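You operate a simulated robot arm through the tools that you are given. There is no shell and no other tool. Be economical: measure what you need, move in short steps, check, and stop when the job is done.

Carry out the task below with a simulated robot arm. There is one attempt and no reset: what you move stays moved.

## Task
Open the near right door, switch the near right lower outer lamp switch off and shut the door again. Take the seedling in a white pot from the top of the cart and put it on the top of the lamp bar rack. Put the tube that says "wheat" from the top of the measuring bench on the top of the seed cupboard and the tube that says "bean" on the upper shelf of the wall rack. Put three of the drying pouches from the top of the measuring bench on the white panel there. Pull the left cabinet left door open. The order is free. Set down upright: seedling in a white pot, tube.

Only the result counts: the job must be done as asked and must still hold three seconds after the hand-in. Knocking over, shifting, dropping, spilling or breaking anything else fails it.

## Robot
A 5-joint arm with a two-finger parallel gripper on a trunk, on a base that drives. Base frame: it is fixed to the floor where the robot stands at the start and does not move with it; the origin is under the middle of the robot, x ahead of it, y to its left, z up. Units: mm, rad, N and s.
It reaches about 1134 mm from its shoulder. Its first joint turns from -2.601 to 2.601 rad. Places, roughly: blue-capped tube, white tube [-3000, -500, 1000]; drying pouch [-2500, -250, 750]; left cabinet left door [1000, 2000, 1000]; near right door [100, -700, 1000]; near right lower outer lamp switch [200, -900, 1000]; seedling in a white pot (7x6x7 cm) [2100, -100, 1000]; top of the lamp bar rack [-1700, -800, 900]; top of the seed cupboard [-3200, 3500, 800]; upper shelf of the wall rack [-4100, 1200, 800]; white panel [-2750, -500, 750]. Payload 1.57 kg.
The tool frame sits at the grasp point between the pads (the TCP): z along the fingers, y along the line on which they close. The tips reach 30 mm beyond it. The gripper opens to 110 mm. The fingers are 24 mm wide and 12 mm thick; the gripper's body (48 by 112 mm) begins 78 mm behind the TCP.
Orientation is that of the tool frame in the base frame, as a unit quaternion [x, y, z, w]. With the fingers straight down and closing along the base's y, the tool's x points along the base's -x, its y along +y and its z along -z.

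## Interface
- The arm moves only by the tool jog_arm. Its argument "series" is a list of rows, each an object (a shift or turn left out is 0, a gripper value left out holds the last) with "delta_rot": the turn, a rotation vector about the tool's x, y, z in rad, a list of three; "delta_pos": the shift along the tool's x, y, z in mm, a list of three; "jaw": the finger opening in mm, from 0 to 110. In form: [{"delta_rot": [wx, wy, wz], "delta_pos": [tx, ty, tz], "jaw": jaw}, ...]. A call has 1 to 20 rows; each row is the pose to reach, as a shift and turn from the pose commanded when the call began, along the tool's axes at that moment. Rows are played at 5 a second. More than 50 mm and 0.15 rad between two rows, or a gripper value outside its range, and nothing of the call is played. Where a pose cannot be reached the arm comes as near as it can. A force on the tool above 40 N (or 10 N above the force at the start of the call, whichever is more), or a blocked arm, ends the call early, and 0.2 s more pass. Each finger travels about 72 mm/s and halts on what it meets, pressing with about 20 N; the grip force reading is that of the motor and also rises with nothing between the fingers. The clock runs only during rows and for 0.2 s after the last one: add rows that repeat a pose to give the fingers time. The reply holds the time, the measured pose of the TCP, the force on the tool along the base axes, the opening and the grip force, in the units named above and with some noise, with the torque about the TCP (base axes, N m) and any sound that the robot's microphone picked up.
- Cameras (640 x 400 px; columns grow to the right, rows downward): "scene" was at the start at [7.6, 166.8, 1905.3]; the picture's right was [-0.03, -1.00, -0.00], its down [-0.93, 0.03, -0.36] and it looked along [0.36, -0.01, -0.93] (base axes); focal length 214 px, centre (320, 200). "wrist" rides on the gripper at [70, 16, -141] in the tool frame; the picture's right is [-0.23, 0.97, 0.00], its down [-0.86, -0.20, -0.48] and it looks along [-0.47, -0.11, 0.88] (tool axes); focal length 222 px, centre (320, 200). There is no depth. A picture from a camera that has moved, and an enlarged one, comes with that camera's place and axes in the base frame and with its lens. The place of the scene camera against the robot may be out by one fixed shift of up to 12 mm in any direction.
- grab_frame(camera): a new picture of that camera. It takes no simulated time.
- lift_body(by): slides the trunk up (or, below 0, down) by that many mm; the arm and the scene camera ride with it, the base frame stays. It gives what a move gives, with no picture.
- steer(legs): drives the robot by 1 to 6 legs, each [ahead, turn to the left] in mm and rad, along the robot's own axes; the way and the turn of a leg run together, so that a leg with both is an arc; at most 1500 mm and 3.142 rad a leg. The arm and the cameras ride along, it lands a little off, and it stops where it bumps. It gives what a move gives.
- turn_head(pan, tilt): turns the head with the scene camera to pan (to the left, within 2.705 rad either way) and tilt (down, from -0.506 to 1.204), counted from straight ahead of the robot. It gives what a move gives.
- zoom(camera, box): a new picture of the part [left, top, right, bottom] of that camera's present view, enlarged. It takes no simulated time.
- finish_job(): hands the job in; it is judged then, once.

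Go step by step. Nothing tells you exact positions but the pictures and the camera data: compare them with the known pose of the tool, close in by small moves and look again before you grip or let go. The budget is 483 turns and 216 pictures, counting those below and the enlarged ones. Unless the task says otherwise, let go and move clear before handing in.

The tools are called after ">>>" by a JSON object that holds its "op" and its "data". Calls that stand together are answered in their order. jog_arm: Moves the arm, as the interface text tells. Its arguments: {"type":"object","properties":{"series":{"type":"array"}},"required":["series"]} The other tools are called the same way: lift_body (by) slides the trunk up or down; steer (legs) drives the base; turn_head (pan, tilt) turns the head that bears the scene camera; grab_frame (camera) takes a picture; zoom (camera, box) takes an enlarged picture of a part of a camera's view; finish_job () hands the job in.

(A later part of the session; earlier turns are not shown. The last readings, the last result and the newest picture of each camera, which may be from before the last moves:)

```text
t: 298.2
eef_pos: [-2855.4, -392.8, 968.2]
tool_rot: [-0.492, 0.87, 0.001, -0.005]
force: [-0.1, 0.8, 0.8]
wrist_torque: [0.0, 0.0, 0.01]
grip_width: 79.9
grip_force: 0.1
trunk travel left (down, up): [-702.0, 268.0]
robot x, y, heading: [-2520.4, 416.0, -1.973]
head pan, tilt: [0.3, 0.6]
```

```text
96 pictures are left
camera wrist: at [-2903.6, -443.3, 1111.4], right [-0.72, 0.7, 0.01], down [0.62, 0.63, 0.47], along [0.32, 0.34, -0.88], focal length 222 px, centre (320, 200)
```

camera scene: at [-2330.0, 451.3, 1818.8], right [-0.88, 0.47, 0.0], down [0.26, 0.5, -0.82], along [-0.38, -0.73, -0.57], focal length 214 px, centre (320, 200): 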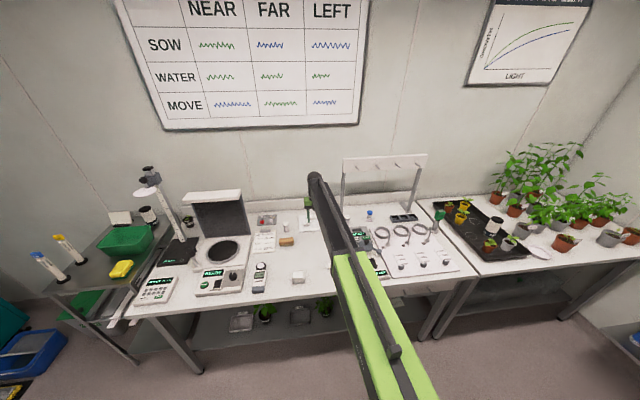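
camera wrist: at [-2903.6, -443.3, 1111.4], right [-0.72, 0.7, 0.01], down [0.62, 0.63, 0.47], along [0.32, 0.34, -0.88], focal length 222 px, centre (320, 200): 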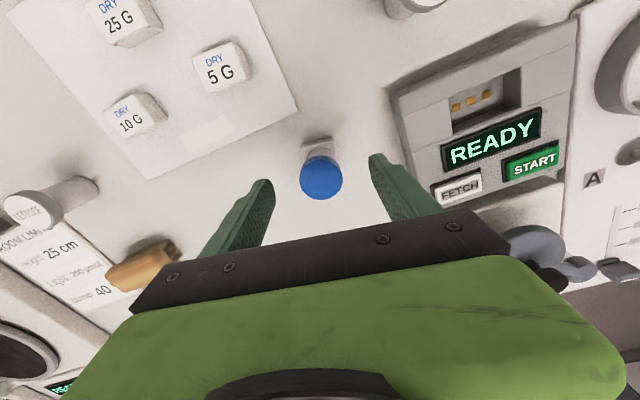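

>>> {"op": "lift_body", "data": {"by": -32}}

>>> {"op": "jog_arm", "data": {"series": [{"jaw": 60}, {"jaw": 40}, {"jaw": 20}, {"jaw": 0}, {"jaw": 0}]}}

>>> {"op": "lift_body", "data": {"by": 150}}

>>> {"op": "grab_frame", "data": {"camera": "wrist"}}

>>> {"op": "zoom", "data": {"camera": "scene", "box": [260, 130, 380, 230]}}

```text
t: 299.0
eef_pos: [-2855.2, -392.1, 936.9]
tool_rot: [-0.492, 0.87, 0.001, -0.004]
force: [0.8, 0.3, 0.3]
wrist_torque: [-0.02, -0.06, -0.02]
grip_width: 80.2
grip_force: 0.1
trunk travel left (down, up): [-670.0, 300.0]
robot x, y, heading: [-2520.7, 417.3, -1.974]
head pan, tilt: [0.3, 0.6]
```

```text
t: 300.2
eef_pos: [-2855.5, -393.0, 937.0]
tool_rot: [-0.492, 0.87, 0.001, -0.005]
force: [-0.4, -0.4, -0.4]
wrist_torque: [-0.01, -0.04, 0.03]
grip_width: 36.2
grip_force: 20.2
trunk travel left (down, up): [-670.0, 300.0]
robot x, y, heading: [-2522.3, 417.5, -1.974]
head pan, tilt: [0.3, 0.6]
```

```text
t: 301.9
eef_pos: [-2855.4, -392.0, 1086.6]
tool_rot: [-0.492, 0.871, 0.002, -0.006]
force: [0.9, 0.0, -0.6]
wrist_torque: [0.02, 0.0, 0.03]
grip_width: 36.0
grip_force: 19.7
trunk travel left (down, up): [-820.0, 150.0]
robot x, y, heading: [-2526.5, 417.1, -1.976]
head pan, tilt: [0.3, 0.6]
```

```text
95 pictures are left
camera wrist: at [-2903.6, -443.4, 1229.2], right [-0.72, 0.7, 0.01], down [0.62, 0.63, 0.47], along [0.32, 0.34, -0.88], focal length 222 px, centre (320, 200)
```

wrist: 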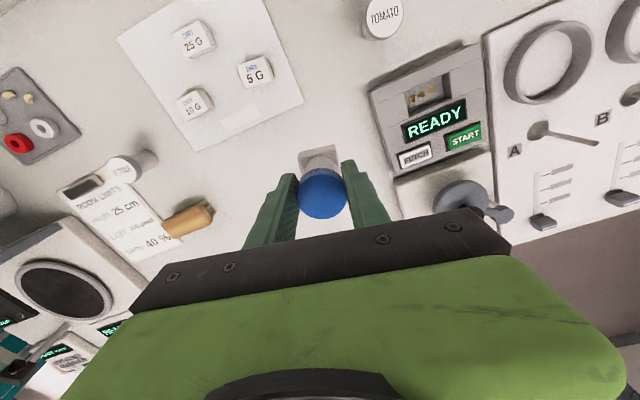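

```text
4.00 times, centred on (320, 180) of scene
camera zoom: at [-2360.7, 300.1, 1826.8], right [-0.99, 0.1, 0.0], down [0.06, 0.56, -0.83], along [-0.08, -0.82, -0.56], focal length 858 px, centre (320, 280)
```

zoom: 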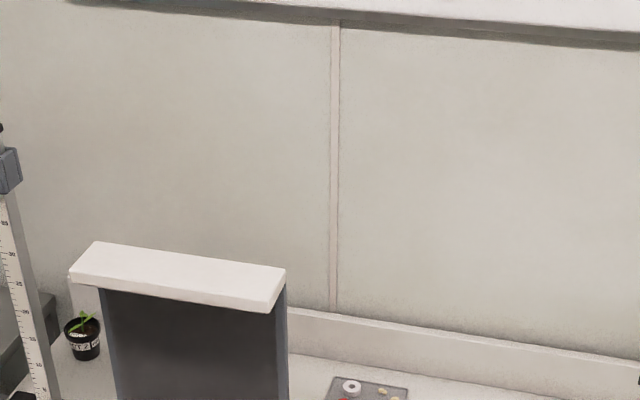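

WHEAT is held together with its foot. I'll raise it and carry it toward the seed cupboard.

>>> {"op": "lift_body", "data": {"by": 140}}

>>> {"op": "steer", "data": {"legs": [[-300, 0], [0, -1.3], [0, -1.25], [900, 0]]}}

>>> {"op": "turn_head", "data": {"pan": 0.0, "tilt": 0.45}}

>>> {"op": "grab_frame", "data": {"camera": "scene"}}

```text
t: 303.6
eef_pos: [-2856.3, -393.0, 1226.4]
tool_rot: [-0.493, 0.87, 0.002, -0.003]
force: [1.0, 0.1, -0.4]
wrist_torque: [-0.02, -0.02, 0.0]
grip_width: 35.7
grip_force: 19.7
trunk travel left (down, up): [-960.0, 10.0]
robot x, y, heading: [-2522.8, 417.8, -1.977]
head pan, tilt: [0.3, 0.6]
```

```text
t: 316.3
eef_pos: [-2759.5, 2437.4, 1227.2]
tool_rot: [0.688, 0.726, 0.005, 0.001]
force: [-0.5, -0.5, 0.2]
wrist_torque: [-0.01, 0.01, 0.01]
grip_width: 35.8
grip_force: 19.9
trunk travel left (down, up): [-960.0, 10.0]
robot x, y, heading: [-2586.8, 1582.4, 1.754]
head pan, tilt: [0.3, 0.6]
```

```text
t: 317.1
eef_pos: [-2759.6, 2436.8, 1227.5]
tool_rot: [0.687, 0.727, 0.005, -0.001]
force: [-0.2, -0.7, 0.0]
wrist_torque: [0.01, 0.0, 0.01]
grip_width: 36.2
grip_force: 20.3
trunk travel left (down, up): [-960.0, 10.0]
robot x, y, heading: [-2585.3, 1580.1, 1.76]
head pan, tilt: [0.0, 0.45]
```

```text
93 pictures are left
camera scene: at [-2763.2, 1594.5, 1980.4], right [0.98, 0.19, 0.0], down [0.08, -0.43, -0.9], along [-0.17, 0.88, -0.44], focal length 214 px, centre (320, 200)
```

scene: 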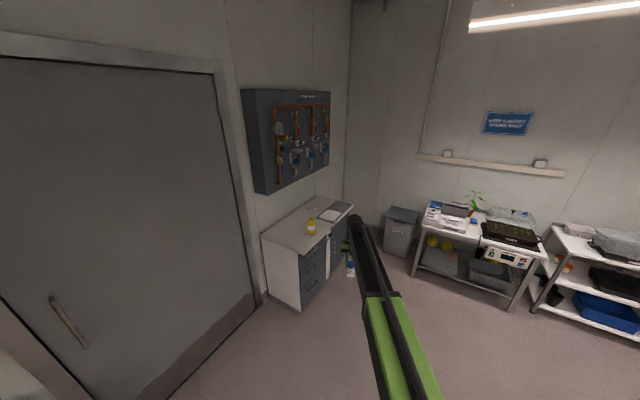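

>>> {"op": "zoom", "data": {"camera": "scene", "box": [240, 170, 380, 270]}}

```text
4.00 times, centred on (310, 220) of scene
camera zoom: at [-2763.2, 1594.5, 1980.4], right [0.98, 0.19, 0.0], down [0.08, -0.43, -0.9], along [-0.17, 0.88, -0.44], focal length 858 px, centre (360, 120)
```

zoom: 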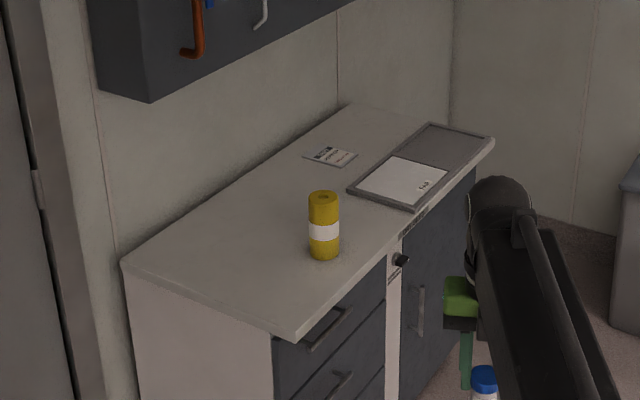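

>>> {"op": "steer", "data": {"legs": [[0, 0.09], [800, 0], [0, 0.14]]}}

>>> {"op": "grab_frame", "data": {"camera": "wrist"}}

>>> {"op": "grab_frame", "data": {"camera": "scene"}}

```text
t: 322.6
eef_pos: [-3188.6, 3154.0, 1227.8]
tool_rot: [0.595, 0.804, 0.004, -0.001]
force: [1.3, 0.5, -0.1]
wrist_torque: [0.0, 0.06, 0.0]
grip_width: 36.1
grip_force: 20.1
trunk travel left (down, up): [-960.0, 10.0]
robot x, y, heading: [-2815.6, 2370.3, 1.993]
head pan, tilt: [0.0, 0.45]
```

```text
91 pictures are left
camera wrist: at [-3193.0, 3226.0, 1369.9], right [1.0, 0.07, 0.01], down [0.06, -0.88, 0.47], along [0.04, -0.47, -0.88], focal length 222 px, centre (320, 200)
```

wrist: 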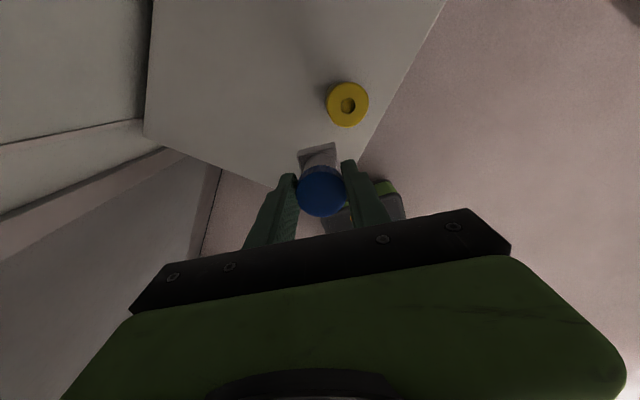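

```text
90 pictures are left
camera scene: at [-2990.7, 2337.9, 1980.5], right [0.91, 0.41, 0.0], down [0.18, -0.4, -0.9], along [-0.37, 0.82, -0.43], focal length 214 px, centre (320, 200)
```

scene: 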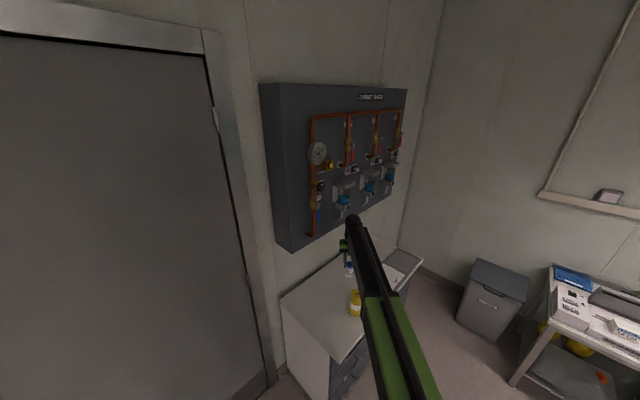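

>>> {"op": "jog_arm", "data": {"series": [{"delta_pos": [-8, -36, 0], "delta_rot": [0, 0, -0.048]}, {"delta_pos": [-16, -73, 0], "delta_rot": [0, 0, -0.095]}, {"delta_pos": [-23, -109, 0], "delta_rot": [0, 0, -0.143]}, {"delta_pos": [-23, -109, 0], "delta_rot": [0, 0, -0.143]}]}}

>>> {"op": "lift_body", "data": {"by": -270}}

>>> {"op": "grab_frame", "data": {"camera": "wrist"}}

```text
t: 323.6
eef_pos: [-3284.2, 3104.1, 1228.0]
tool_rot: [0.536, 0.844, 0.006, 0.0]
force: [-0.1, 0.1, -0.2]
wrist_torque: [-0.02, -0.02, -0.01]
grip_width: 35.9
grip_force: 19.8
trunk travel left (down, up): [-960.0, 10.0]
robot x, y, heading: [-2814.9, 2364.8, 1.991]
head pan, tilt: [0.0, 0.45]
```

```text
t: 326.4
eef_pos: [-3285.5, 3103.6, 955.9]
tool_rot: [0.536, 0.844, 0.006, 0.0]
force: [0.3, 0.3, 0.2]
wrist_torque: [0.01, 0.03, 0.02]
grip_width: 36.0
grip_force: 19.7
trunk travel left (down, up): [-690.0, 280.0]
robot x, y, heading: [-2810.7, 2367.4, 1.991]
head pan, tilt: [0.0, 0.45]
```

```text
89 pictures are left
camera wrist: at [-3300.0, 3172.7, 1099.2], right [0.98, 0.21, 0.01], down [0.18, -0.86, 0.47], along [0.1, -0.46, -0.88], focal length 222 px, centre (320, 200)
```

wrist: 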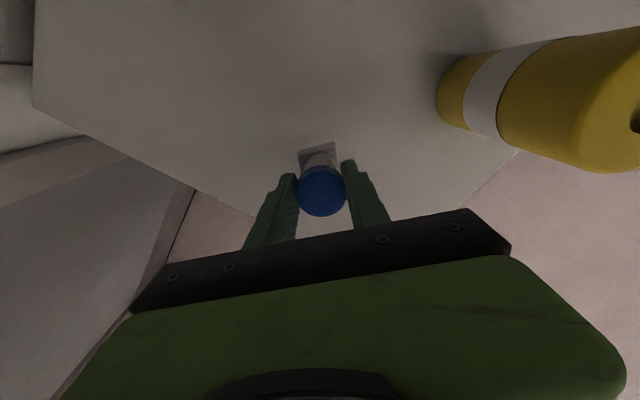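

>>> {"op": "lift_body", "data": {"by": -38}}

>>> {"op": "lift_body", "data": {"by": -8}}

```text
t: 327.2
eef_pos: [-3285.0, 3104.3, 919.3]
tool_rot: [0.535, 0.845, 0.005, 0.0]
force: [-0.5, -0.8, -0.5]
wrist_torque: [0.03, 0.0, -0.01]
grip_width: 36.2
grip_force: 20.1
trunk travel left (down, up): [-652.0, 318.0]
robot x, y, heading: [-2814.9, 2365.1, 1.991]
head pan, tilt: [0.0, 0.45]
```

```text
t: 327.8
eef_pos: [-3284.9, 3102.6, 911.7]
tool_rot: [0.535, 0.845, 0.005, -0.001]
force: [-0.8, 1.9, 18.1]
wrist_torque: [-0.09, 0.01, 0.0]
grip_width: 36.0
grip_force: 20.0
trunk travel left (down, up): [-644.0, 326.0]
robot x, y, heading: [-2814.9, 2366.0, 1.992]
head pan, tilt: [0.0, 0.45]
```

Contact (18 N): the tube stands on the cupboard top. I'll release and lift away.

>>> {"op": "jog_arm", "data": {"series": [{"jaw": 45}, {"jaw": 60}, {"jaw": 80}, {"jaw": 80}]}}

>>> {"op": "lift_body", "data": {"by": 250}}

>>> {"op": "grab_frame", "data": {"camera": "wrist"}}

```text
t: 328.8
eef_pos: [-3284.5, 3103.0, 911.3]
tool_rot: [0.536, 0.844, 0.006, 0.0]
force: [-0.1, 0.4, -0.4]
wrist_torque: [0.01, 0.01, 0.03]
grip_width: 80.3
grip_force: 0.1
trunk travel left (down, up): [-644.0, 326.0]
robot x, y, heading: [-2819.4, 2368.2, 1.994]
head pan, tilt: [0.0, 0.45]
```

```text
t: 331.3
eef_pos: [-3284.9, 3102.7, 1160.3]
tool_rot: [0.536, 0.844, 0.005, -0.001]
force: [0.1, -0.6, 0.3]
wrist_torque: [0.03, -0.02, 0.0]
grip_width: 80.0
grip_force: 0.0
trunk travel left (down, up): [-894.0, 76.0]
robot x, y, heading: [-2813.5, 2363.7, 1.994]
head pan, tilt: [0.0, 0.45]
```

```text
88 pictures are left
camera wrist: at [-3300.1, 3172.7, 1303.1], right [0.98, 0.21, 0.01], down [0.18, -0.86, 0.47], along [0.1, -0.46, -0.88], focal length 222 px, centre (320, 200)
```

wrist: 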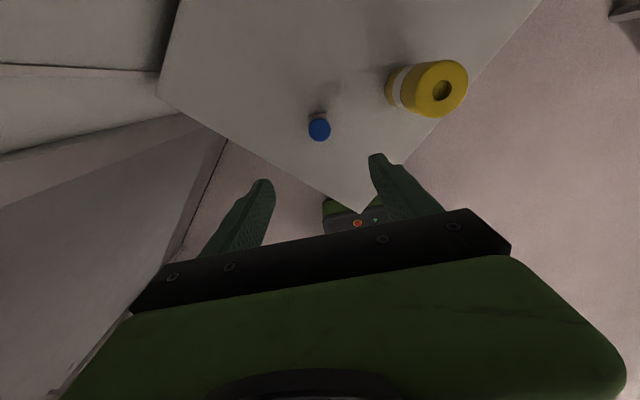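

>>> {"op": "steer", "data": {"legs": [[-500, 0], [0, 1.5]]}}

>>> {"op": "turn_head", "data": {"pan": 0.1, "tilt": 0.4}}

>>> {"op": "grab_frame", "data": {"camera": "scene"}}

>>> {"op": "zoom", "data": {"camera": "scene", "box": [240, 120, 400, 250]}}

```text
t: 337.8
eef_pos: [-3409.8, 1546.8, 1161.9]
tool_rot: [-0.141, 0.99, 0.004, -0.005]
force: [-0.2, 1.2, 0.3]
wrist_torque: [-0.11, -0.05, -0.02]
grip_width: 80.2
grip_force: 0.0
trunk travel left (down, up): [-894.0, 76.0]
robot x, y, heading: [-2606.5, 1883.0, -2.867]
head pan, tilt: [0.0, 0.45]
```

```text
t: 338.5
eef_pos: [-3410.0, 1543.6, 1160.2]
tool_rot: [-0.142, 0.99, 0.007, -0.003]
force: [-0.4, 0.4, -0.1]
wrist_torque: [0.01, -0.04, 0.0]
grip_width: 79.9
grip_force: 0.0
trunk travel left (down, up): [-894.0, 76.0]
robot x, y, heading: [-2609.6, 1887.6, -2.868]
head pan, tilt: [0.099, 0.4]
```

```text
87 pictures are left
camera scene: at [-2608.9, 1698.3, 1919.0], right [-0.36, 0.93, 0.0], down [0.36, 0.14, -0.92], along [-0.86, -0.33, -0.39], focal length 214 px, centre (320, 200)
```

scene: 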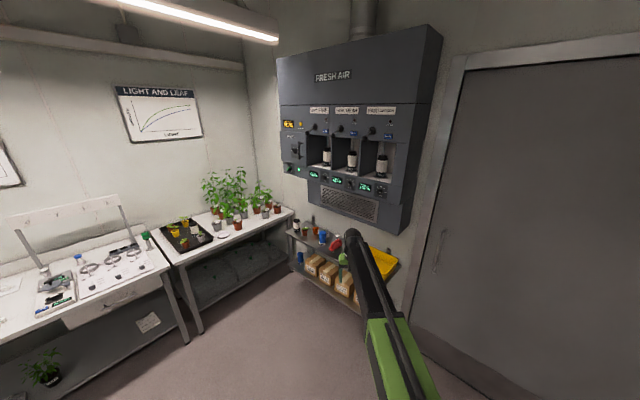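

```text
3.08 times, centred on (320, 185) of scene
camera zoom: at [-2608.9, 1698.3, 1919.0], right [-0.36, 0.93, 0.0], down [0.36, 0.14, -0.92], along [-0.86, -0.33, -0.39], focal length 660 px, centre (320, 246)
```

zoom: 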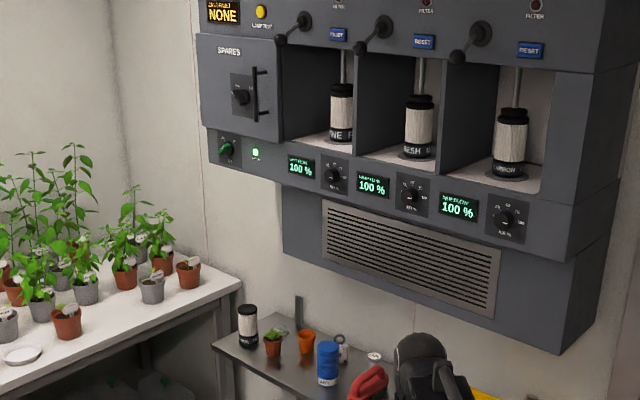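

>>> {"op": "steer", "data": {"legs": [[0, -0.4]]}}

>>> {"op": "turn_head", "data": {"pan": 0.55, "tilt": 0.5}}

>>> {"op": "zoom", "data": {"camera": "scene", "box": [240, 150, 400, 250]}}

```text
t: 340.1
eef_pos: [-3478.4, 1880.8, 1161.5]
tool_rot: [0.056, 0.998, 0.005, -0.003]
force: [-0.4, 0.3, 1.1]
wrist_torque: [-0.05, -0.02, 0.02]
grip_width: 79.7
grip_force: 0.1
trunk travel left (down, up): [-894.0, 76.0]
robot x, y, heading: [-2607.6, 1891.1, 3.034]
head pan, tilt: [0.099, 0.4]
```

```text
t: 341.0
eef_pos: [-3478.3, 1878.6, 1161.4]
tool_rot: [0.056, 0.998, 0.006, -0.002]
force: [0.1, -0.6, -0.5]
wrist_torque: [-0.01, -0.02, -0.01]
grip_width: 80.0
grip_force: 0.0
trunk travel left (down, up): [-894.0, 76.0]
robot x, y, heading: [-2610.7, 1893.9, 3.03]
head pan, tilt: [0.55, 0.499]
```

```text
4.00 times, centred on (320, 200) of scene
camera zoom: at [-2666.9, 1678.4, 1910.0], right [-0.42, 0.91, 0.0], down [0.43, 0.2, -0.88], along [-0.8, -0.37, -0.48], focal length 858 px, centre (320, 200)
```

zoom: 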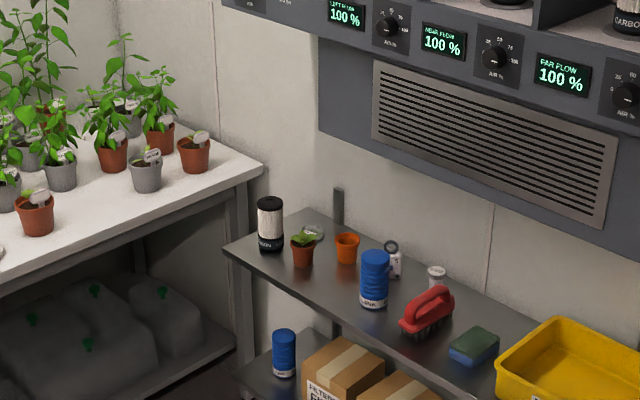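

The shelf's front strip has room between the small pot and the blue can. I'll fetch BEAN with a 45° tool tilt so the same tilt works under the wall panel.

>>> {"op": "steer", "data": {"legs": [[0, 1.457], [1300, 0], [0, -0.134]]}}

>>> {"op": "grab_frame", "data": {"camera": "wrist"}}

```text
t: 351.8
eef_pos: [-3074.6, -260.2, 1160.5]
tool_rot: [-0.577, 0.817, 0.004, -0.006]
force: [1.1, 1.2, 0.3]
wrist_torque: [0.03, -0.01, -0.01]
grip_width: 80.0
grip_force: 0.1
trunk travel left (down, up): [-894.0, 76.0]
robot x, y, heading: [-2887.4, 592.8, -1.907]
head pan, tilt: [0.55, 0.499]
```

```text
84 pictures are left
camera wrist: at [-3111.7, -320.3, 1303.2], right [-0.84, 0.54, 0.01], down [0.48, 0.74, 0.47], along [0.25, 0.4, -0.88], focal length 222 px, centre (320, 200)
```

wrist: 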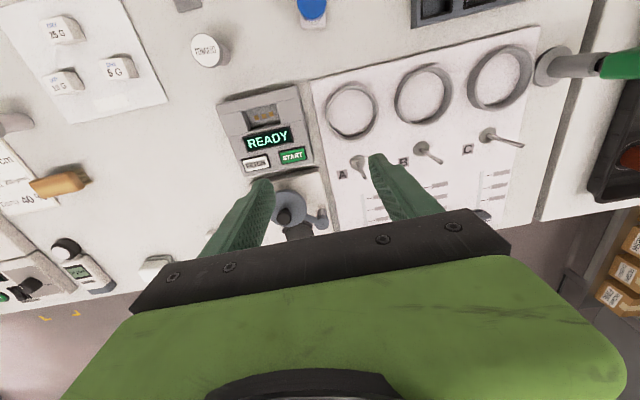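

>>> {"op": "jog_arm", "data": {"series": [{"delta_pos": [0, 10, 0], "delta_rot": [0, 0, 0.0135]}, {"delta_pos": [0, 21, 0], "delta_rot": [0, 0, 0.027]}, {"delta_pos": [0, 21, 0], "delta_rot": [0, 0, 0.027]}]}}

>>> {"op": "jog_arm", "data": {"series": [{"delta_pos": [28, 0, -2], "delta_rot": [0, 0.131, 0]}, {"delta_pos": [55, 0, -8], "delta_rot": [0, 0.262, 0]}, {"delta_pos": [81, 0, -18], "delta_rot": [0, 0.393, 0]}, {"delta_pos": [106, 0, -32], "delta_rot": [0, 0.524, 0]}, {"delta_pos": [130, 0, -50], "delta_rot": [0, 0.654, 0]}, {"delta_pos": [150, 0, -70], "delta_rot": [0, 0.785, 0]}, {"delta_pos": [150, 0, -70], "delta_rot": [0, 0.785, 0]}]}}

>>> {"op": "grab_frame", "data": {"camera": "wrist"}}

```text
t: 352.6
eef_pos: [-3095.2, -253.5, 1160.5]
tool_rot: [-0.565, 0.825, 0.003, -0.006]
force: [1.0, -0.3, 1.0]
wrist_torque: [-0.03, 0.0, -0.03]
grip_width: 80.0
grip_force: 0.1
trunk travel left (down, up): [-894.0, 76.0]
robot x, y, heading: [-2891.2, 593.1, -1.91]
head pan, tilt: [0.55, 0.499]
```

```text
t: 354.2
eef_pos: [-3149.2, -393.8, 1232.7]
tool_rot: [-0.523, 0.759, -0.214, -0.323]
force: [0.6, 0.0, 0.0]
wrist_torque: [-0.04, -0.01, -0.01]
grip_width: 80.0
grip_force: 0.0
trunk travel left (down, up): [-894.0, 76.0]
robot x, y, heading: [-2891.7, 589.4, -1.908]
head pan, tilt: [0.55, 0.499]
```

```text
83 pictures are left
camera wrist: at [-3143.1, -339.7, 1381.2], right [-0.85, 0.5, -0.15], down [0.52, 0.81, -0.28], along [-0.02, -0.31, -0.95], focal length 222 px, centre (320, 200)
```

wrist: 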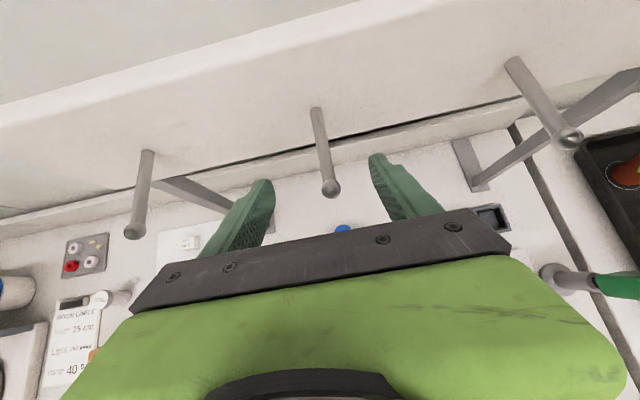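

The frame's pegs overhang the tube, so I'll retract a bit, lower, then slide in horizontally under them.

>>> {"op": "jog_arm", "data": {"series": [{"delta_pos": [-28, 0, -28]}, {"delta_pos": [-57, 0, -57]}, {"delta_pos": [-71, 0, -71]}]}}

>>> {"op": "lift_body", "data": {"by": -200}}

>>> {"op": "grab_frame", "data": {"camera": "wrist"}}

```text
t: 355.0
eef_pos: [-3109.8, -300.3, 1231.6]
tool_rot: [-0.523, 0.76, -0.214, -0.322]
force: [0.4, -0.5, -0.1]
wrist_torque: [0.03, -0.01, -0.01]
grip_width: 79.9
grip_force: 0.0
out of reach, approached as far as the arm can: row 2
trunk travel left (down, up): [-894.0, 76.0]
robot x, y, heading: [-2888.1, 591.2, -1.903]
head pan, tilt: [0.55, 0.499]
```

```text
t: 357.2
eef_pos: [-3109.7, -300.0, 1032.6]
tool_rot: [-0.523, 0.76, -0.212, -0.323]
force: [0.6, 0.5, -0.5]
wrist_torque: [0.02, -0.02, 0.01]
grip_width: 80.0
grip_force: 0.1
trunk travel left (down, up): [-694.0, 276.0]
robot x, y, heading: [-2890.6, 591.5, -1.909]
head pan, tilt: [0.55, 0.499]
```

```text
82 pictures are left
camera wrist: at [-3103.3, -246.2, 1181.3], right [-0.85, 0.5, -0.15], down [0.52, 0.81, -0.28], along [-0.02, -0.31, -0.95], focal length 222 px, centre (320, 200)
```

wrist: 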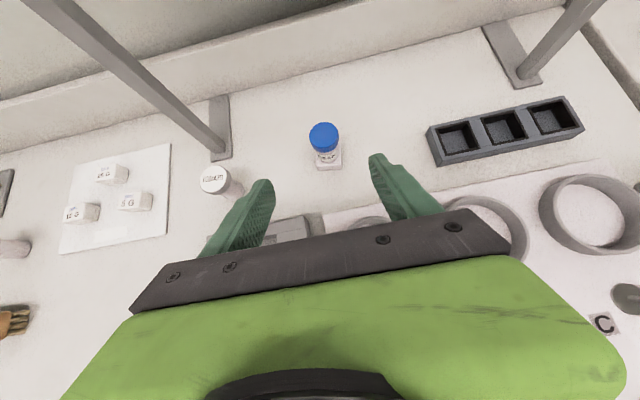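

>>> {"op": "lift_body", "data": {"by": -93}}

>>> {"op": "jog_arm", "data": {"series": [{"delta_pos": [18, 2, 18], "delta_rot": [0.001, 0, 0.001]}, {"delta_pos": [36, 4, 36], "delta_rot": [-0.003, 0, 0.003]}, {"delta_pos": [54, 6, 54], "delta_rot": [-0.005, 0, 0.005]}]}}

>>> {"op": "grab_frame", "data": {"camera": "wrist"}}

```text
t: 358.5
eef_pos: [-3109.8, -299.0, 938.1]
tool_rot: [-0.523, 0.76, -0.213, -0.322]
force: [-0.2, 1.0, -0.3]
wrist_torque: [0.03, 0.0, -0.02]
grip_width: 79.9
grip_force: 0.1
trunk travel left (down, up): [-601.0, 369.0]
robot x, y, heading: [-2892.5, 593.1, -1.905]
head pan, tilt: [0.55, 0.499]
```

```text
t: 359.3
eef_pos: [-3142.8, -369.7, 938.6]
tool_rot: [-0.521, 0.761, -0.212, -0.324]
force: [-0.8, -0.4, -0.5]
wrist_torque: [-0.02, -0.01, 0.01]
grip_width: 80.0
grip_force: 0.1
trunk travel left (down, up): [-601.0, 369.0]
robot x, y, heading: [-2892.0, 591.2, -1.906]
head pan, tilt: [0.55, 0.499]
```

```text
81 pictures are left
camera wrist: at [-3136.3, -315.7, 1088.2], right [-0.85, 0.51, -0.15], down [0.53, 0.8, -0.28], along [-0.02, -0.31, -0.95], focal length 222 px, centre (320, 200)
```

wrist: 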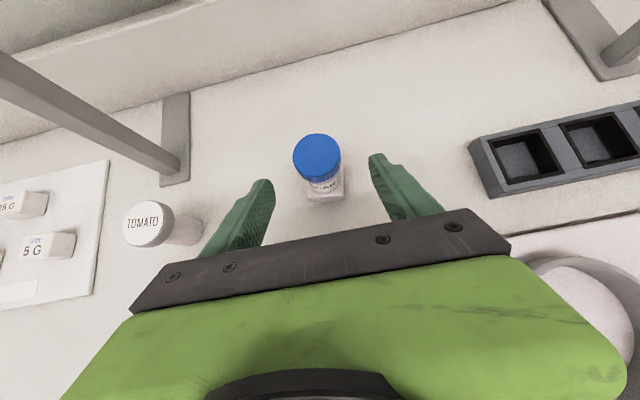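

>>> {"op": "jog_arm", "data": {"series": [{"delta_pos": [10, 1, 10]}, {"delta_pos": [19, 2, 19]}, {"delta_pos": [19, 2, 19], "jaw": 60}, {"delta_pos": [19, 2, 19], "jaw": 40}, {"delta_pos": [19, 2, 19], "jaw": 20}, {"delta_pos": [19, 2, 19], "jaw": 0}, {"delta_pos": [19, 2, 19], "jaw": 0}]}}

>>> {"op": "grab_frame", "data": {"camera": "wrist"}}

```text
t: 360.9
eef_pos: [-3154.9, -394.0, 939.0]
tool_rot: [-0.521, 0.761, -0.213, -0.324]
force: [0.3, -1.1, -0.2]
wrist_torque: [0.0, 0.01, -0.02]
grip_width: 35.7
grip_force: 20.1
trunk travel left (down, up): [-601.0, 369.0]
robot x, y, heading: [-2891.9, 593.8, -1.907]
head pan, tilt: [0.55, 0.499]
```

```text
80 pictures are left
camera wrist: at [-3148.0, -339.5, 1088.4], right [-0.85, 0.51, -0.15], down [0.53, 0.8, -0.28], along [-0.02, -0.31, -0.95], focal length 222 px, centre (320, 200)
```

wrist: 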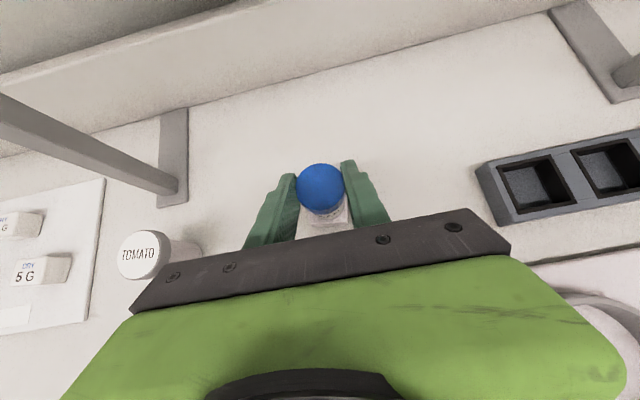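

>>> {"op": "lift_body", "data": {"by": 40}}

>>> {"op": "jog_arm", "data": {"series": [{"delta_pos": [-25, 0, -25]}, {"delta_pos": [-50, 0, -50]}, {"delta_pos": [-65, 0, -65]}]}}

>>> {"op": "lift_body", "data": {"by": 200}}

>>> {"op": "grab_frame", "data": {"camera": "wrist"}}

```text
t: 361.7
eef_pos: [-3154.1, -394.8, 978.0]
tool_rot: [-0.52, 0.762, -0.212, -0.324]
force: [1.2, -0.6, -0.2]
wrist_torque: [0.04, -0.03, 0.01]
grip_width: 35.8
grip_force: 20.2
trunk travel left (down, up): [-641.0, 329.0]
robot x, y, heading: [-2892.9, 593.6, -1.908]
head pan, tilt: [0.55, 0.499]
```

```text
t: 362.5
eef_pos: [-3118.5, -309.0, 979.0]
tool_rot: [-0.52, 0.761, -0.213, -0.324]
force: [-0.2, 0.6, -0.6]
wrist_torque: [-0.01, 0.0, 0.01]
grip_width: 36.0
grip_force: 19.5
trunk travel left (down, up): [-641.0, 329.0]
robot x, y, heading: [-2891.5, 590.8, -1.905]
head pan, tilt: [0.55, 0.499]
```

```text
t: 364.7
eef_pos: [-3120.7, -310.7, 1178.7]
tool_rot: [-0.52, 0.761, -0.213, -0.324]
force: [-0.3, 0.1, -1.5]
wrist_torque: [-0.01, -0.01, 0.03]
grip_width: 35.8
grip_force: 20.2
trunk travel left (down, up): [-841.0, 129.0]
robot x, y, heading: [-2891.1, 590.3, -1.909]
head pan, tilt: [0.55, 0.499]
```

```text
79 pictures are left
camera wrist: at [-3113.6, -255.7, 1328.4], right [-0.85, 0.51, -0.15], down [0.53, 0.8, -0.28], along [-0.02, -0.32, -0.95], focal length 222 px, centre (320, 200)
```

wrist: 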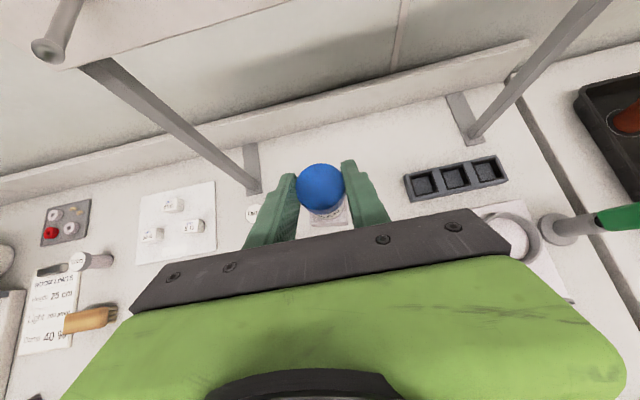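

BEAN is held. Backing away and turning toward the wall rack.

>>> {"op": "steer", "data": {"legs": [[-580, 0], [0, -1.21], [300, 0]]}}

>>> {"op": "turn_head", "data": {"pan": 0.2, "tilt": 0.6}}

>>> {"op": "grab_frame", "data": {"camera": "scene"}}

>>> {"op": "grab_frame", "data": {"camera": "wrist"}}

```text
t: 372.7
eef_pos: [-3914.3, 1024.2, 1178.9]
tool_rot: [-0.005, 0.922, 0.004, -0.387]
force: [-0.3, 0.0, -1.0]
wrist_torque: [-0.03, -0.02, -0.02]
grip_width: 36.2
grip_force: 20.0
trunk travel left (down, up): [-841.0, 129.0]
robot x, y, heading: [-2992.4, 1150.1, -3.09]
head pan, tilt: [0.55, 0.499]
```

```text
t: 373.5
eef_pos: [-3913.3, 1023.4, 1179.4]
tool_rot: [-0.004, 0.922, 0.005, -0.387]
force: [0.0, 0.5, -0.2]
wrist_torque: [-0.01, -0.01, 0.01]
grip_width: 35.8
grip_force: 19.9
trunk travel left (down, up): [-841.0, 129.0]
robot x, y, heading: [-2992.3, 1151.5, -3.09]
head pan, tilt: [0.201, 0.6]
```

```text
78 pictures are left
camera scene: at [-3026.0, 959.3, 1847.9], right [-0.25, 0.97, 0.0], down [0.55, 0.14, -0.83], along [-0.8, -0.21, -0.56], focal length 214 px, centre (320, 200)
```

scene: 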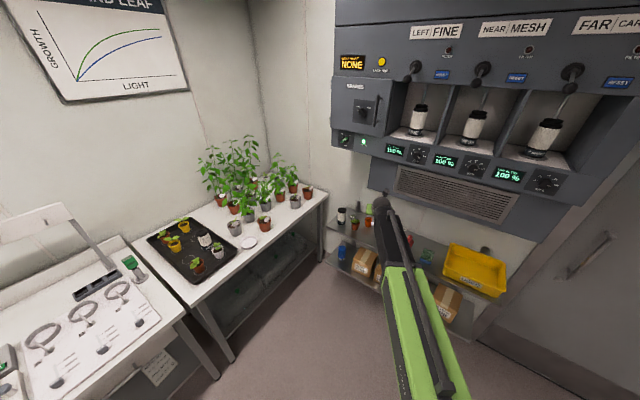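

```text
77 pictures are left
camera wrist: at [-3860.9, 1038.5, 1328.6], right [0.15, 0.98, -0.15], down [0.94, -0.19, -0.28], along [-0.3, -0.1, -0.95], focal length 222 px, centre (320, 200)
```

wrist: 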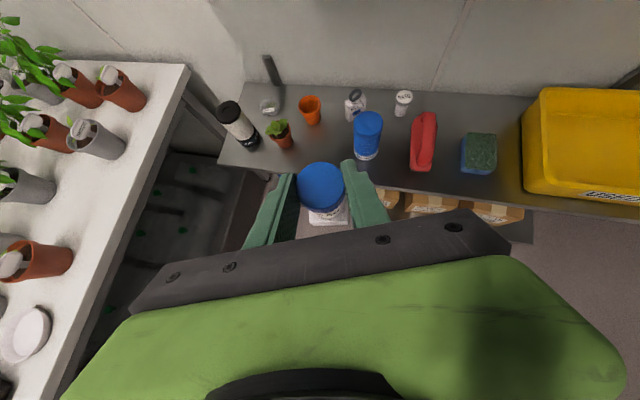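

>>> {"op": "zoom", "data": {"camera": "scene", "box": [300, 180, 420, 280]}}

```text
4.00 times, centred on (360, 230) of scene
camera zoom: at [-3026.0, 959.3, 1847.9], right [-0.25, 0.97, 0.0], down [0.55, 0.14, -0.83], along [-0.8, -0.21, -0.56], focal length 858 px, centre (160, 80)
```

zoom: 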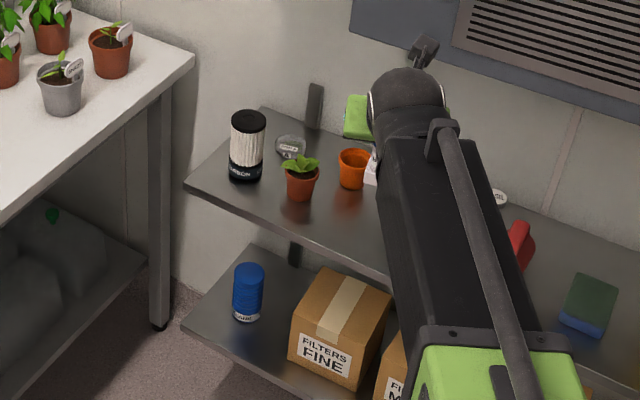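

Shelf height is 800, and the free spot is at about (-4155,1005). I'll lower in front of the shelf, then move in.

>>> {"op": "lift_body", "data": {"by": -250}}

>>> {"op": "steer", "data": {"legs": [[180, 0]]}}

>>> {"op": "grab_frame", "data": {"camera": "wrist"}}

```text
t: 376.1
eef_pos: [-3913.2, 1023.7, 929.0]
tool_rot: [-0.004, 0.922, 0.006, -0.387]
force: [0.0, -0.8, -0.6]
wrist_torque: [0.02, 0.0, -0.01]
grip_width: 35.6
grip_force: 19.9
trunk travel left (down, up): [-591.0, 379.0]
robot x, y, heading: [-2986.7, 1148.3, -3.088]
head pan, tilt: [0.201, 0.6]
```

```text
t: 377.6
eef_pos: [-4097.7, 1020.5, 928.7]
tool_rot: [-0.002, 0.922, 0.006, -0.387]
force: [0.4, -0.1, -0.7]
wrist_torque: [0.01, -0.02, 0.03]
grip_width: 35.8
grip_force: 20.2
trunk travel left (down, up): [-591.0, 379.0]
robot x, y, heading: [-3174.0, 1138.3, -3.09]
head pan, tilt: [0.201, 0.6]
```

```text
75 pictures are left
camera wrist: at [-4045.2, 1034.4, 1078.5], right [0.16, 0.98, -0.15], down [0.94, -0.2, -0.28], along [-0.3, -0.1, -0.95], focal length 222 px, centre (320, 200)
```

wrist: 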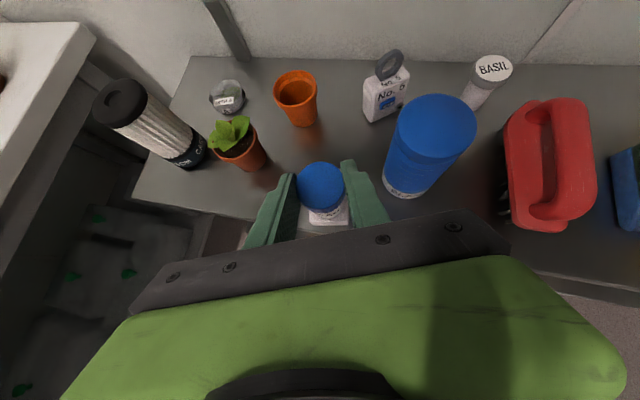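

>>> {"op": "jog_arm", "data": {"series": [{"delta_pos": [16, -8, 16], "delta_rot": [0.006, 0, -0.006]}, {"delta_pos": [34, -15, 34], "delta_rot": [0.012, 0, -0.012]}, {"delta_pos": [34, -15, 34], "delta_rot": [0.012, 0, -0.012]}]}}

>>> {"op": "grab_frame", "data": {"camera": "wrist"}}

```text
t: 378.4
eef_pos: [-4145.5, 1003.6, 930.1]
tool_rot: [-0.01, 0.922, 0.003, -0.388]
force: [-0.3, -0.3, -0.8]
wrist_torque: [0.02, -0.01, -0.01]
grip_width: 35.6
grip_force: 20.0
trunk travel left (down, up): [-591.0, 379.0]
robot x, y, heading: [-3175.7, 1142.3, -3.089]
head pan, tilt: [0.201, 0.6]
```

```text
74 pictures are left
camera wrist: at [-4093.0, 1019.1, 1078.9], right [0.14, 0.98, -0.15], down [0.94, -0.18, -0.28], along [-0.3, -0.1, -0.95], focal length 222 px, centre (320, 200)
```

wrist: 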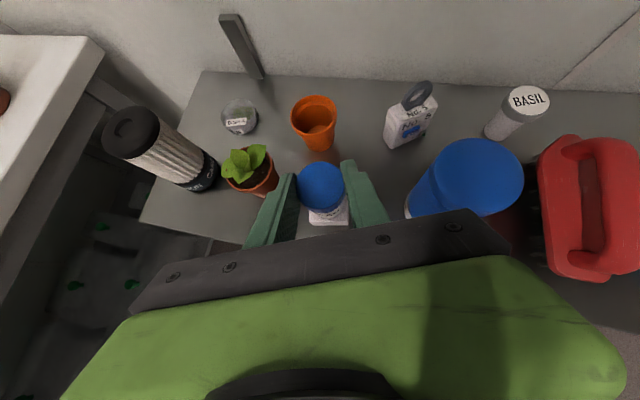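

>>> {"op": "lift_body", "data": {"by": -40}}

>>> {"op": "lift_body", "data": {"by": -6}}

```text
t: 379.3
eef_pos: [-4147.4, 1004.8, 889.3]
tool_rot: [-0.01, 0.921, 0.004, -0.389]
force: [0.1, 0.9, -1.1]
wrist_torque: [0.0, 0.01, 0.02]
grip_width: 35.7
grip_force: 19.8
trunk travel left (down, up): [-551.0, 419.0]
robot x, y, heading: [-3174.4, 1139.2, -3.089]
head pan, tilt: [0.201, 0.6]
```

```text
t: 379.8
eef_pos: [-4145.3, 1003.7, 883.8]
tool_rot: [-0.01, 0.922, 0.003, -0.388]
force: [-0.6, -0.3, 0.1]
wrist_torque: [-0.01, -0.01, 0.03]
grip_width: 35.7
grip_force: 20.5
trunk travel left (down, up): [-545.0, 425.0]
robot x, y, heading: [-3173.5, 1145.2, -3.094]
head pan, tilt: [0.201, 0.6]
```

>>> {"op": "lift_body", "data": {"by": -4}}

>>> {"op": "grab_frame", "data": {"camera": "wrist"}}

```text
t: 380.3
eef_pos: [-4146.4, 1002.8, 879.7]
tool_rot: [-0.01, 0.921, 0.003, -0.389]
force: [0.2, 0.4, -0.8]
wrist_torque: [0.02, 0.0, 0.01]
grip_width: 35.8
grip_force: 19.8
trunk travel left (down, up): [-541.0, 429.0]
robot x, y, heading: [-3176.8, 1142.1, -3.092]
head pan, tilt: [0.201, 0.6]
```

```text
73 pictures are left
camera wrist: at [-4093.0, 1019.3, 1028.9], right [0.14, 0.98, -0.15], down [0.94, -0.18, -0.28], along [-0.3, -0.1, -0.95], focal length 222 px, centre (320, 200)
```

wrist: 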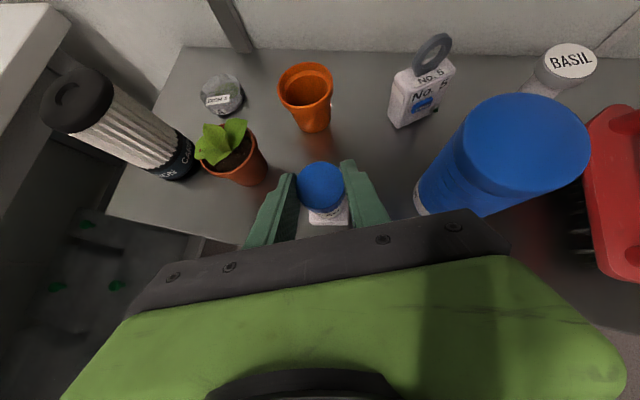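

>>> {"op": "lift_body", "data": {"by": -4}}

>>> {"op": "lift_body", "data": {"by": -4}}

```text
t: 380.9
eef_pos: [-4146.2, 1004.4, 876.5]
tool_rot: [-0.01, 0.921, 0.003, -0.389]
force: [0.2, -0.3, -0.6]
wrist_torque: [0.01, 0.0, -0.03]
grip_width: 35.9
grip_force: 20.6
trunk travel left (down, up): [-537.0, 433.0]
robot x, y, heading: [-3173.2, 1143.6, -3.09]
head pan, tilt: [0.201, 0.6]
```

```text
t: 381.4
eef_pos: [-4145.6, 1004.0, 872.1]
tool_rot: [-0.01, 0.922, 0.003, -0.388]
force: [0.3, -0.5, 0.0]
wrist_torque: [0.0, -0.01, -0.02]
grip_width: 35.8
grip_force: 19.9
trunk travel left (down, up): [-533.0, 437.0]
robot x, y, heading: [-3173.4, 1139.1, -3.091]
head pan, tilt: [0.201, 0.6]
```

>>> {"op": "lift_body", "data": {"by": -4}}

>>> {"op": "zoom", "data": {"camera": "scene", "box": [300, 150, 420, 250]}}

```text
t: 381.9
eef_pos: [-4145.5, 1002.4, 868.9]
tool_rot: [-0.01, 0.922, 0.003, -0.388]
force: [1.0, 0.0, -1.3]
wrist_torque: [-0.04, 0.01, 0.0]
grip_width: 36.1
grip_force: 20.3
trunk travel left (down, up): [-529.0, 441.0]
robot x, y, heading: [-3180.4, 1138.2, -3.091]
head pan, tilt: [0.201, 0.6]
```

```text
4.00 times, centred on (360, 200) of scene
camera zoom: at [-3210.3, 949.5, 1535.8], right [-0.25, 0.97, 0.0], down [0.55, 0.14, -0.83], along [-0.8, -0.2, -0.56], focal length 858 px, centre (160, 200)
```

zoom: 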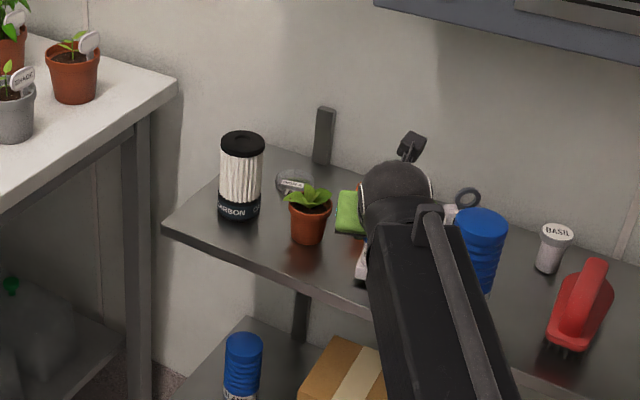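

>>> {"op": "lift_body", "data": {"by": -4}}

>>> {"op": "lift_body", "data": {"by": -4}}

```text
t: 382.5
eef_pos: [-4145.6, 1004.1, 863.3]
tool_rot: [-0.01, 0.922, 0.003, -0.388]
force: [-0.4, 0.4, -0.4]
wrist_torque: [-0.01, -0.05, 0.03]
grip_width: 35.6
grip_force: 20.2
trunk travel left (down, up): [-525.0, 445.0]
robot x, y, heading: [-3176.3, 1138.3, -3.094]
head pan, tilt: [0.201, 0.6]
```

```text
t: 383.0
eef_pos: [-4146.1, 1002.7, 860.0]
tool_rot: [-0.01, 0.922, 0.003, -0.388]
force: [-0.5, 0.3, -0.5]
wrist_torque: [0.01, -0.03, -0.04]
grip_width: 35.5
grip_force: 19.0
trunk travel left (down, up): [-521.0, 449.0]
robot x, y, heading: [-3174.3, 1142.7, -3.096]
head pan, tilt: [0.201, 0.6]
```

>>> {"op": "grab_frame", "data": {"camera": "wrist"}}

>>> {"op": "zoom", "data": {"camera": "scene", "box": [340, 190, 380, 230]}}

```text
71 pictures are left
camera wrist: at [-4093.0, 1019.2, 1008.8], right [0.14, 0.98, -0.15], down [0.94, -0.18, -0.28], along [-0.3, -0.1, -0.95], focal length 222 px, centre (320, 200)
```

wrist: 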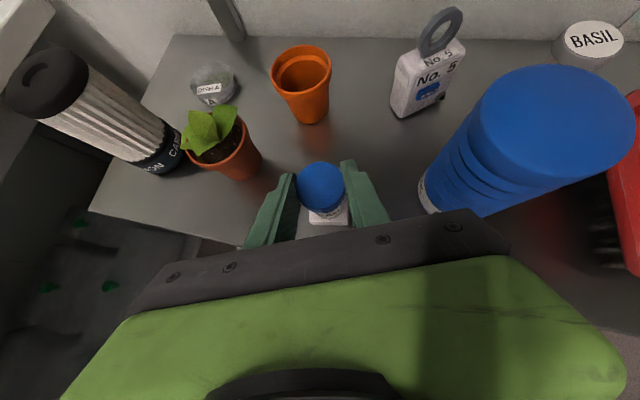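

```text
10.00 times, centred on (360, 210) of scene
camera zoom: at [-3210.3, 949.5, 1527.8], right [-0.25, 0.97, 0.0], down [0.55, 0.14, -0.83], along [-0.8, -0.2, -0.56], focal length 2145 px, centre (-80, 100)
```

zoom: 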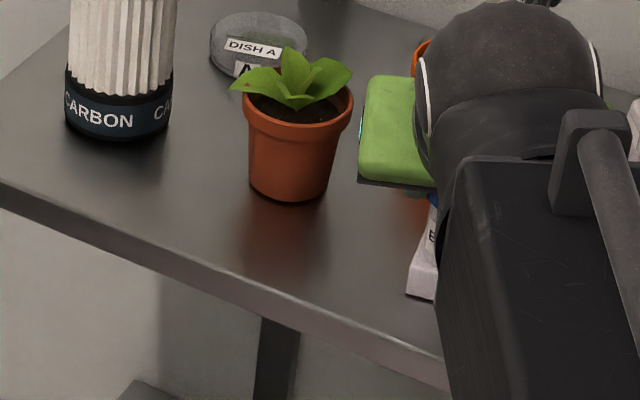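

>>> {"op": "lift_body", "data": {"by": -4}}

>>> {"op": "lift_body", "data": {"by": -4}}

```text
t: 383.5
eef_pos: [-4145.3, 1003.1, 858.5]
tool_rot: [-0.01, 0.921, 0.003, -0.39]
force: [-4.6, 1.4, 17.8]
wrist_torque: [-0.09, 0.19, -0.02]
grip_width: 35.7
grip_force: 20.2
trunk travel left (down, up): [-517.0, 453.0]
robot x, y, heading: [-3175.4, 1136.1, -3.091]
head pan, tilt: [0.201, 0.6]
```

```text
t: 384.1
eef_pos: [-4144.3, 1003.9, 853.4]
tool_rot: [-0.01, 0.921, 0.003, -0.389]
force: [-3.4, 1.2, 21.5]
wrist_torque: [0.02, 0.25, -0.03]
grip_width: 35.9
grip_force: 20.1
trunk travel left (down, up): [-513.0, 457.0]
robot x, y, heading: [-3174.5, 1140.3, -3.087]
head pan, tilt: [0.201, 0.6]
```

>>> {"op": "lift_body", "data": {"by": 1}}

>>> {"op": "jog_arm", "data": {"series": [{"jaw": 42}, {"jaw": 50}, {"jaw": 58}, {"jaw": 58}]}}

>>> {"op": "grab_frame", "data": {"camera": "wrist"}}

```text
t: 384.6
eef_pos: [-4143.8, 1003.9, 853.6]
tool_rot: [-0.01, 0.921, 0.002, -0.388]
force: [-1.0, 2.2, 13.6]
wrist_torque: [0.01, 0.14, -0.05]
grip_width: 35.8
grip_force: 20.0
trunk travel left (down, up): [-514.0, 456.0]
robot x, y, heading: [-3174.1, 1140.3, -3.088]
head pan, tilt: [0.201, 0.6]
```

```text
t: 385.6
eef_pos: [-4145.2, 1003.4, 852.5]
tool_rot: [-0.011, 0.922, 0.003, -0.388]
force: [0.4, 1.1, 0.2]
wrist_torque: [0.02, 0.0, 0.01]
grip_width: 57.9
grip_force: 0.1
trunk travel left (down, up): [-514.0, 456.0]
robot x, y, heading: [-3175.8, 1140.7, -3.088]
head pan, tilt: [0.201, 0.6]
```

```text
69 pictures are left
camera wrist: at [-4093.0, 1019.3, 1001.9], right [0.14, 0.98, -0.15], down [0.94, -0.18, -0.28], along [-0.3, -0.1, -0.95], focal length 222 px, centre (320, 200)
```

wrist: 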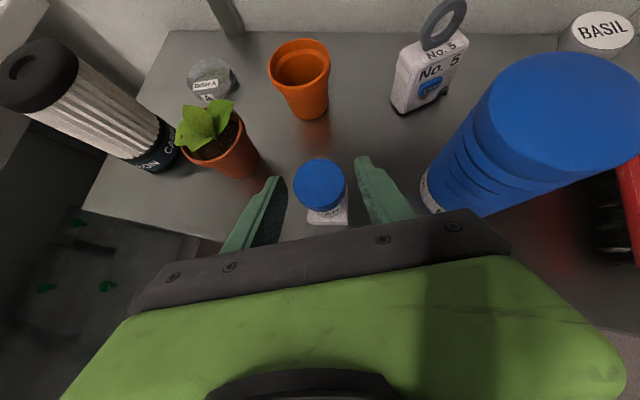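

>>> {"op": "steer", "data": {"legs": [[-250, 0]]}}

>>> {"op": "lift_body", "data": {"by": 300}}

>>> {"op": "grab_frame", "data": {"camera": "wrist"}}

```text
t: 387.4
eef_pos: [-3885.1, 1015.3, 852.4]
tool_rot: [-0.011, 0.921, 0.003, -0.388]
force: [0.0, 0.6, 0.1]
wrist_torque: [-0.01, -0.03, 0.01]
grip_width: 58.1
grip_force: 0.0
trunk travel left (down, up): [-514.0, 456.0]
robot x, y, heading: [-2917.2, 1154.9, -3.093]
head pan, tilt: [0.201, 0.6]
```

```text
t: 390.4
eef_pos: [-3885.0, 1015.1, 1153.5]
tool_rot: [-0.01, 0.922, 0.003, -0.388]
force: [-0.6, 0.0, 0.0]
wrist_torque: [0.04, 0.0, 0.0]
grip_width: 58.2
grip_force: 0.1
trunk travel left (down, up): [-814.0, 156.0]
robot x, y, heading: [-2915.1, 1152.4, -3.09]
head pan, tilt: [0.201, 0.6]
```

```text
68 pictures are left
camera wrist: at [-3832.7, 1031.2, 1301.8], right [0.14, 0.98, -0.15], down [0.94, -0.18, -0.28], along [-0.3, -0.1, -0.95], focal length 222 px, centre (320, 200)
```

wrist: 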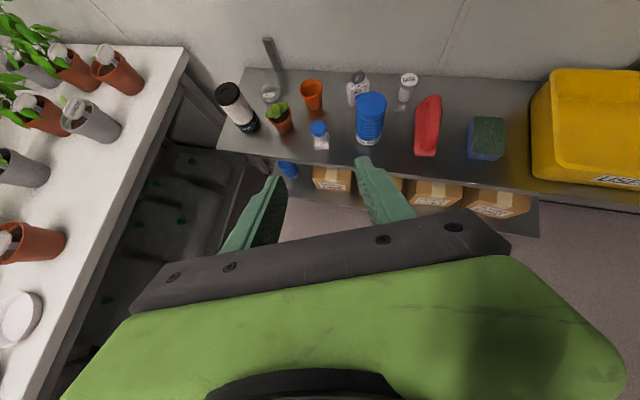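

BEAN stands on the shelf. Next is the left cabinet's left door, so I'll drive across the room.

>>> {"op": "steer", "data": {"legs": [[0, 1.49], [0, 1.49], [1400, 0], [1400, 0]]}}

>>> {"op": "turn_head", "data": {"pan": 0.4, "tilt": 0.4}}

>>> {"op": "grab_frame", "data": {"camera": "scene"}}

```text
t: 411.5
eef_pos: [884.0, 1030.0, 1151.5]
tool_rot: [0.92, -0.047, 0.387, 0.027]
force: [-0.3, -0.3, 0.2]
wrist_torque: [0.01, 0.0, 0.02]
grip_width: 57.9
grip_force: 0.1
trunk travel left (down, up): [-814.0, 156.0]
robot x, y, heading: [-94.6, 1016.3, -0.075]
head pan, tilt: [0.201, 0.6]
```

```text
t: 412.2
eef_pos: [883.6, 1029.8, 1152.9]
tool_rot: [0.92, -0.047, 0.388, 0.027]
force: [0.0, -1.0, -0.3]
wrist_torque: [0.0, -0.02, 0.03]
grip_width: 57.9
grip_force: 0.0
trunk travel left (down, up): [-814.0, 156.0]
robot x, y, heading: [-95.4, 1011.6, -0.072]
head pan, tilt: [0.4, 0.4]
```

```text
67 pictures are left
camera scene: at [-44.2, 1214.8, 1839.0], right [0.32, -0.95, 0.0], down [-0.37, -0.12, -0.92], along [0.87, 0.29, -0.39], focal length 214 px, centre (320, 200)
```

scene: 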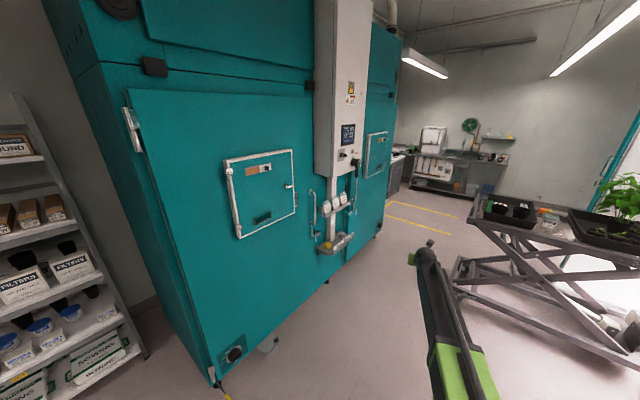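

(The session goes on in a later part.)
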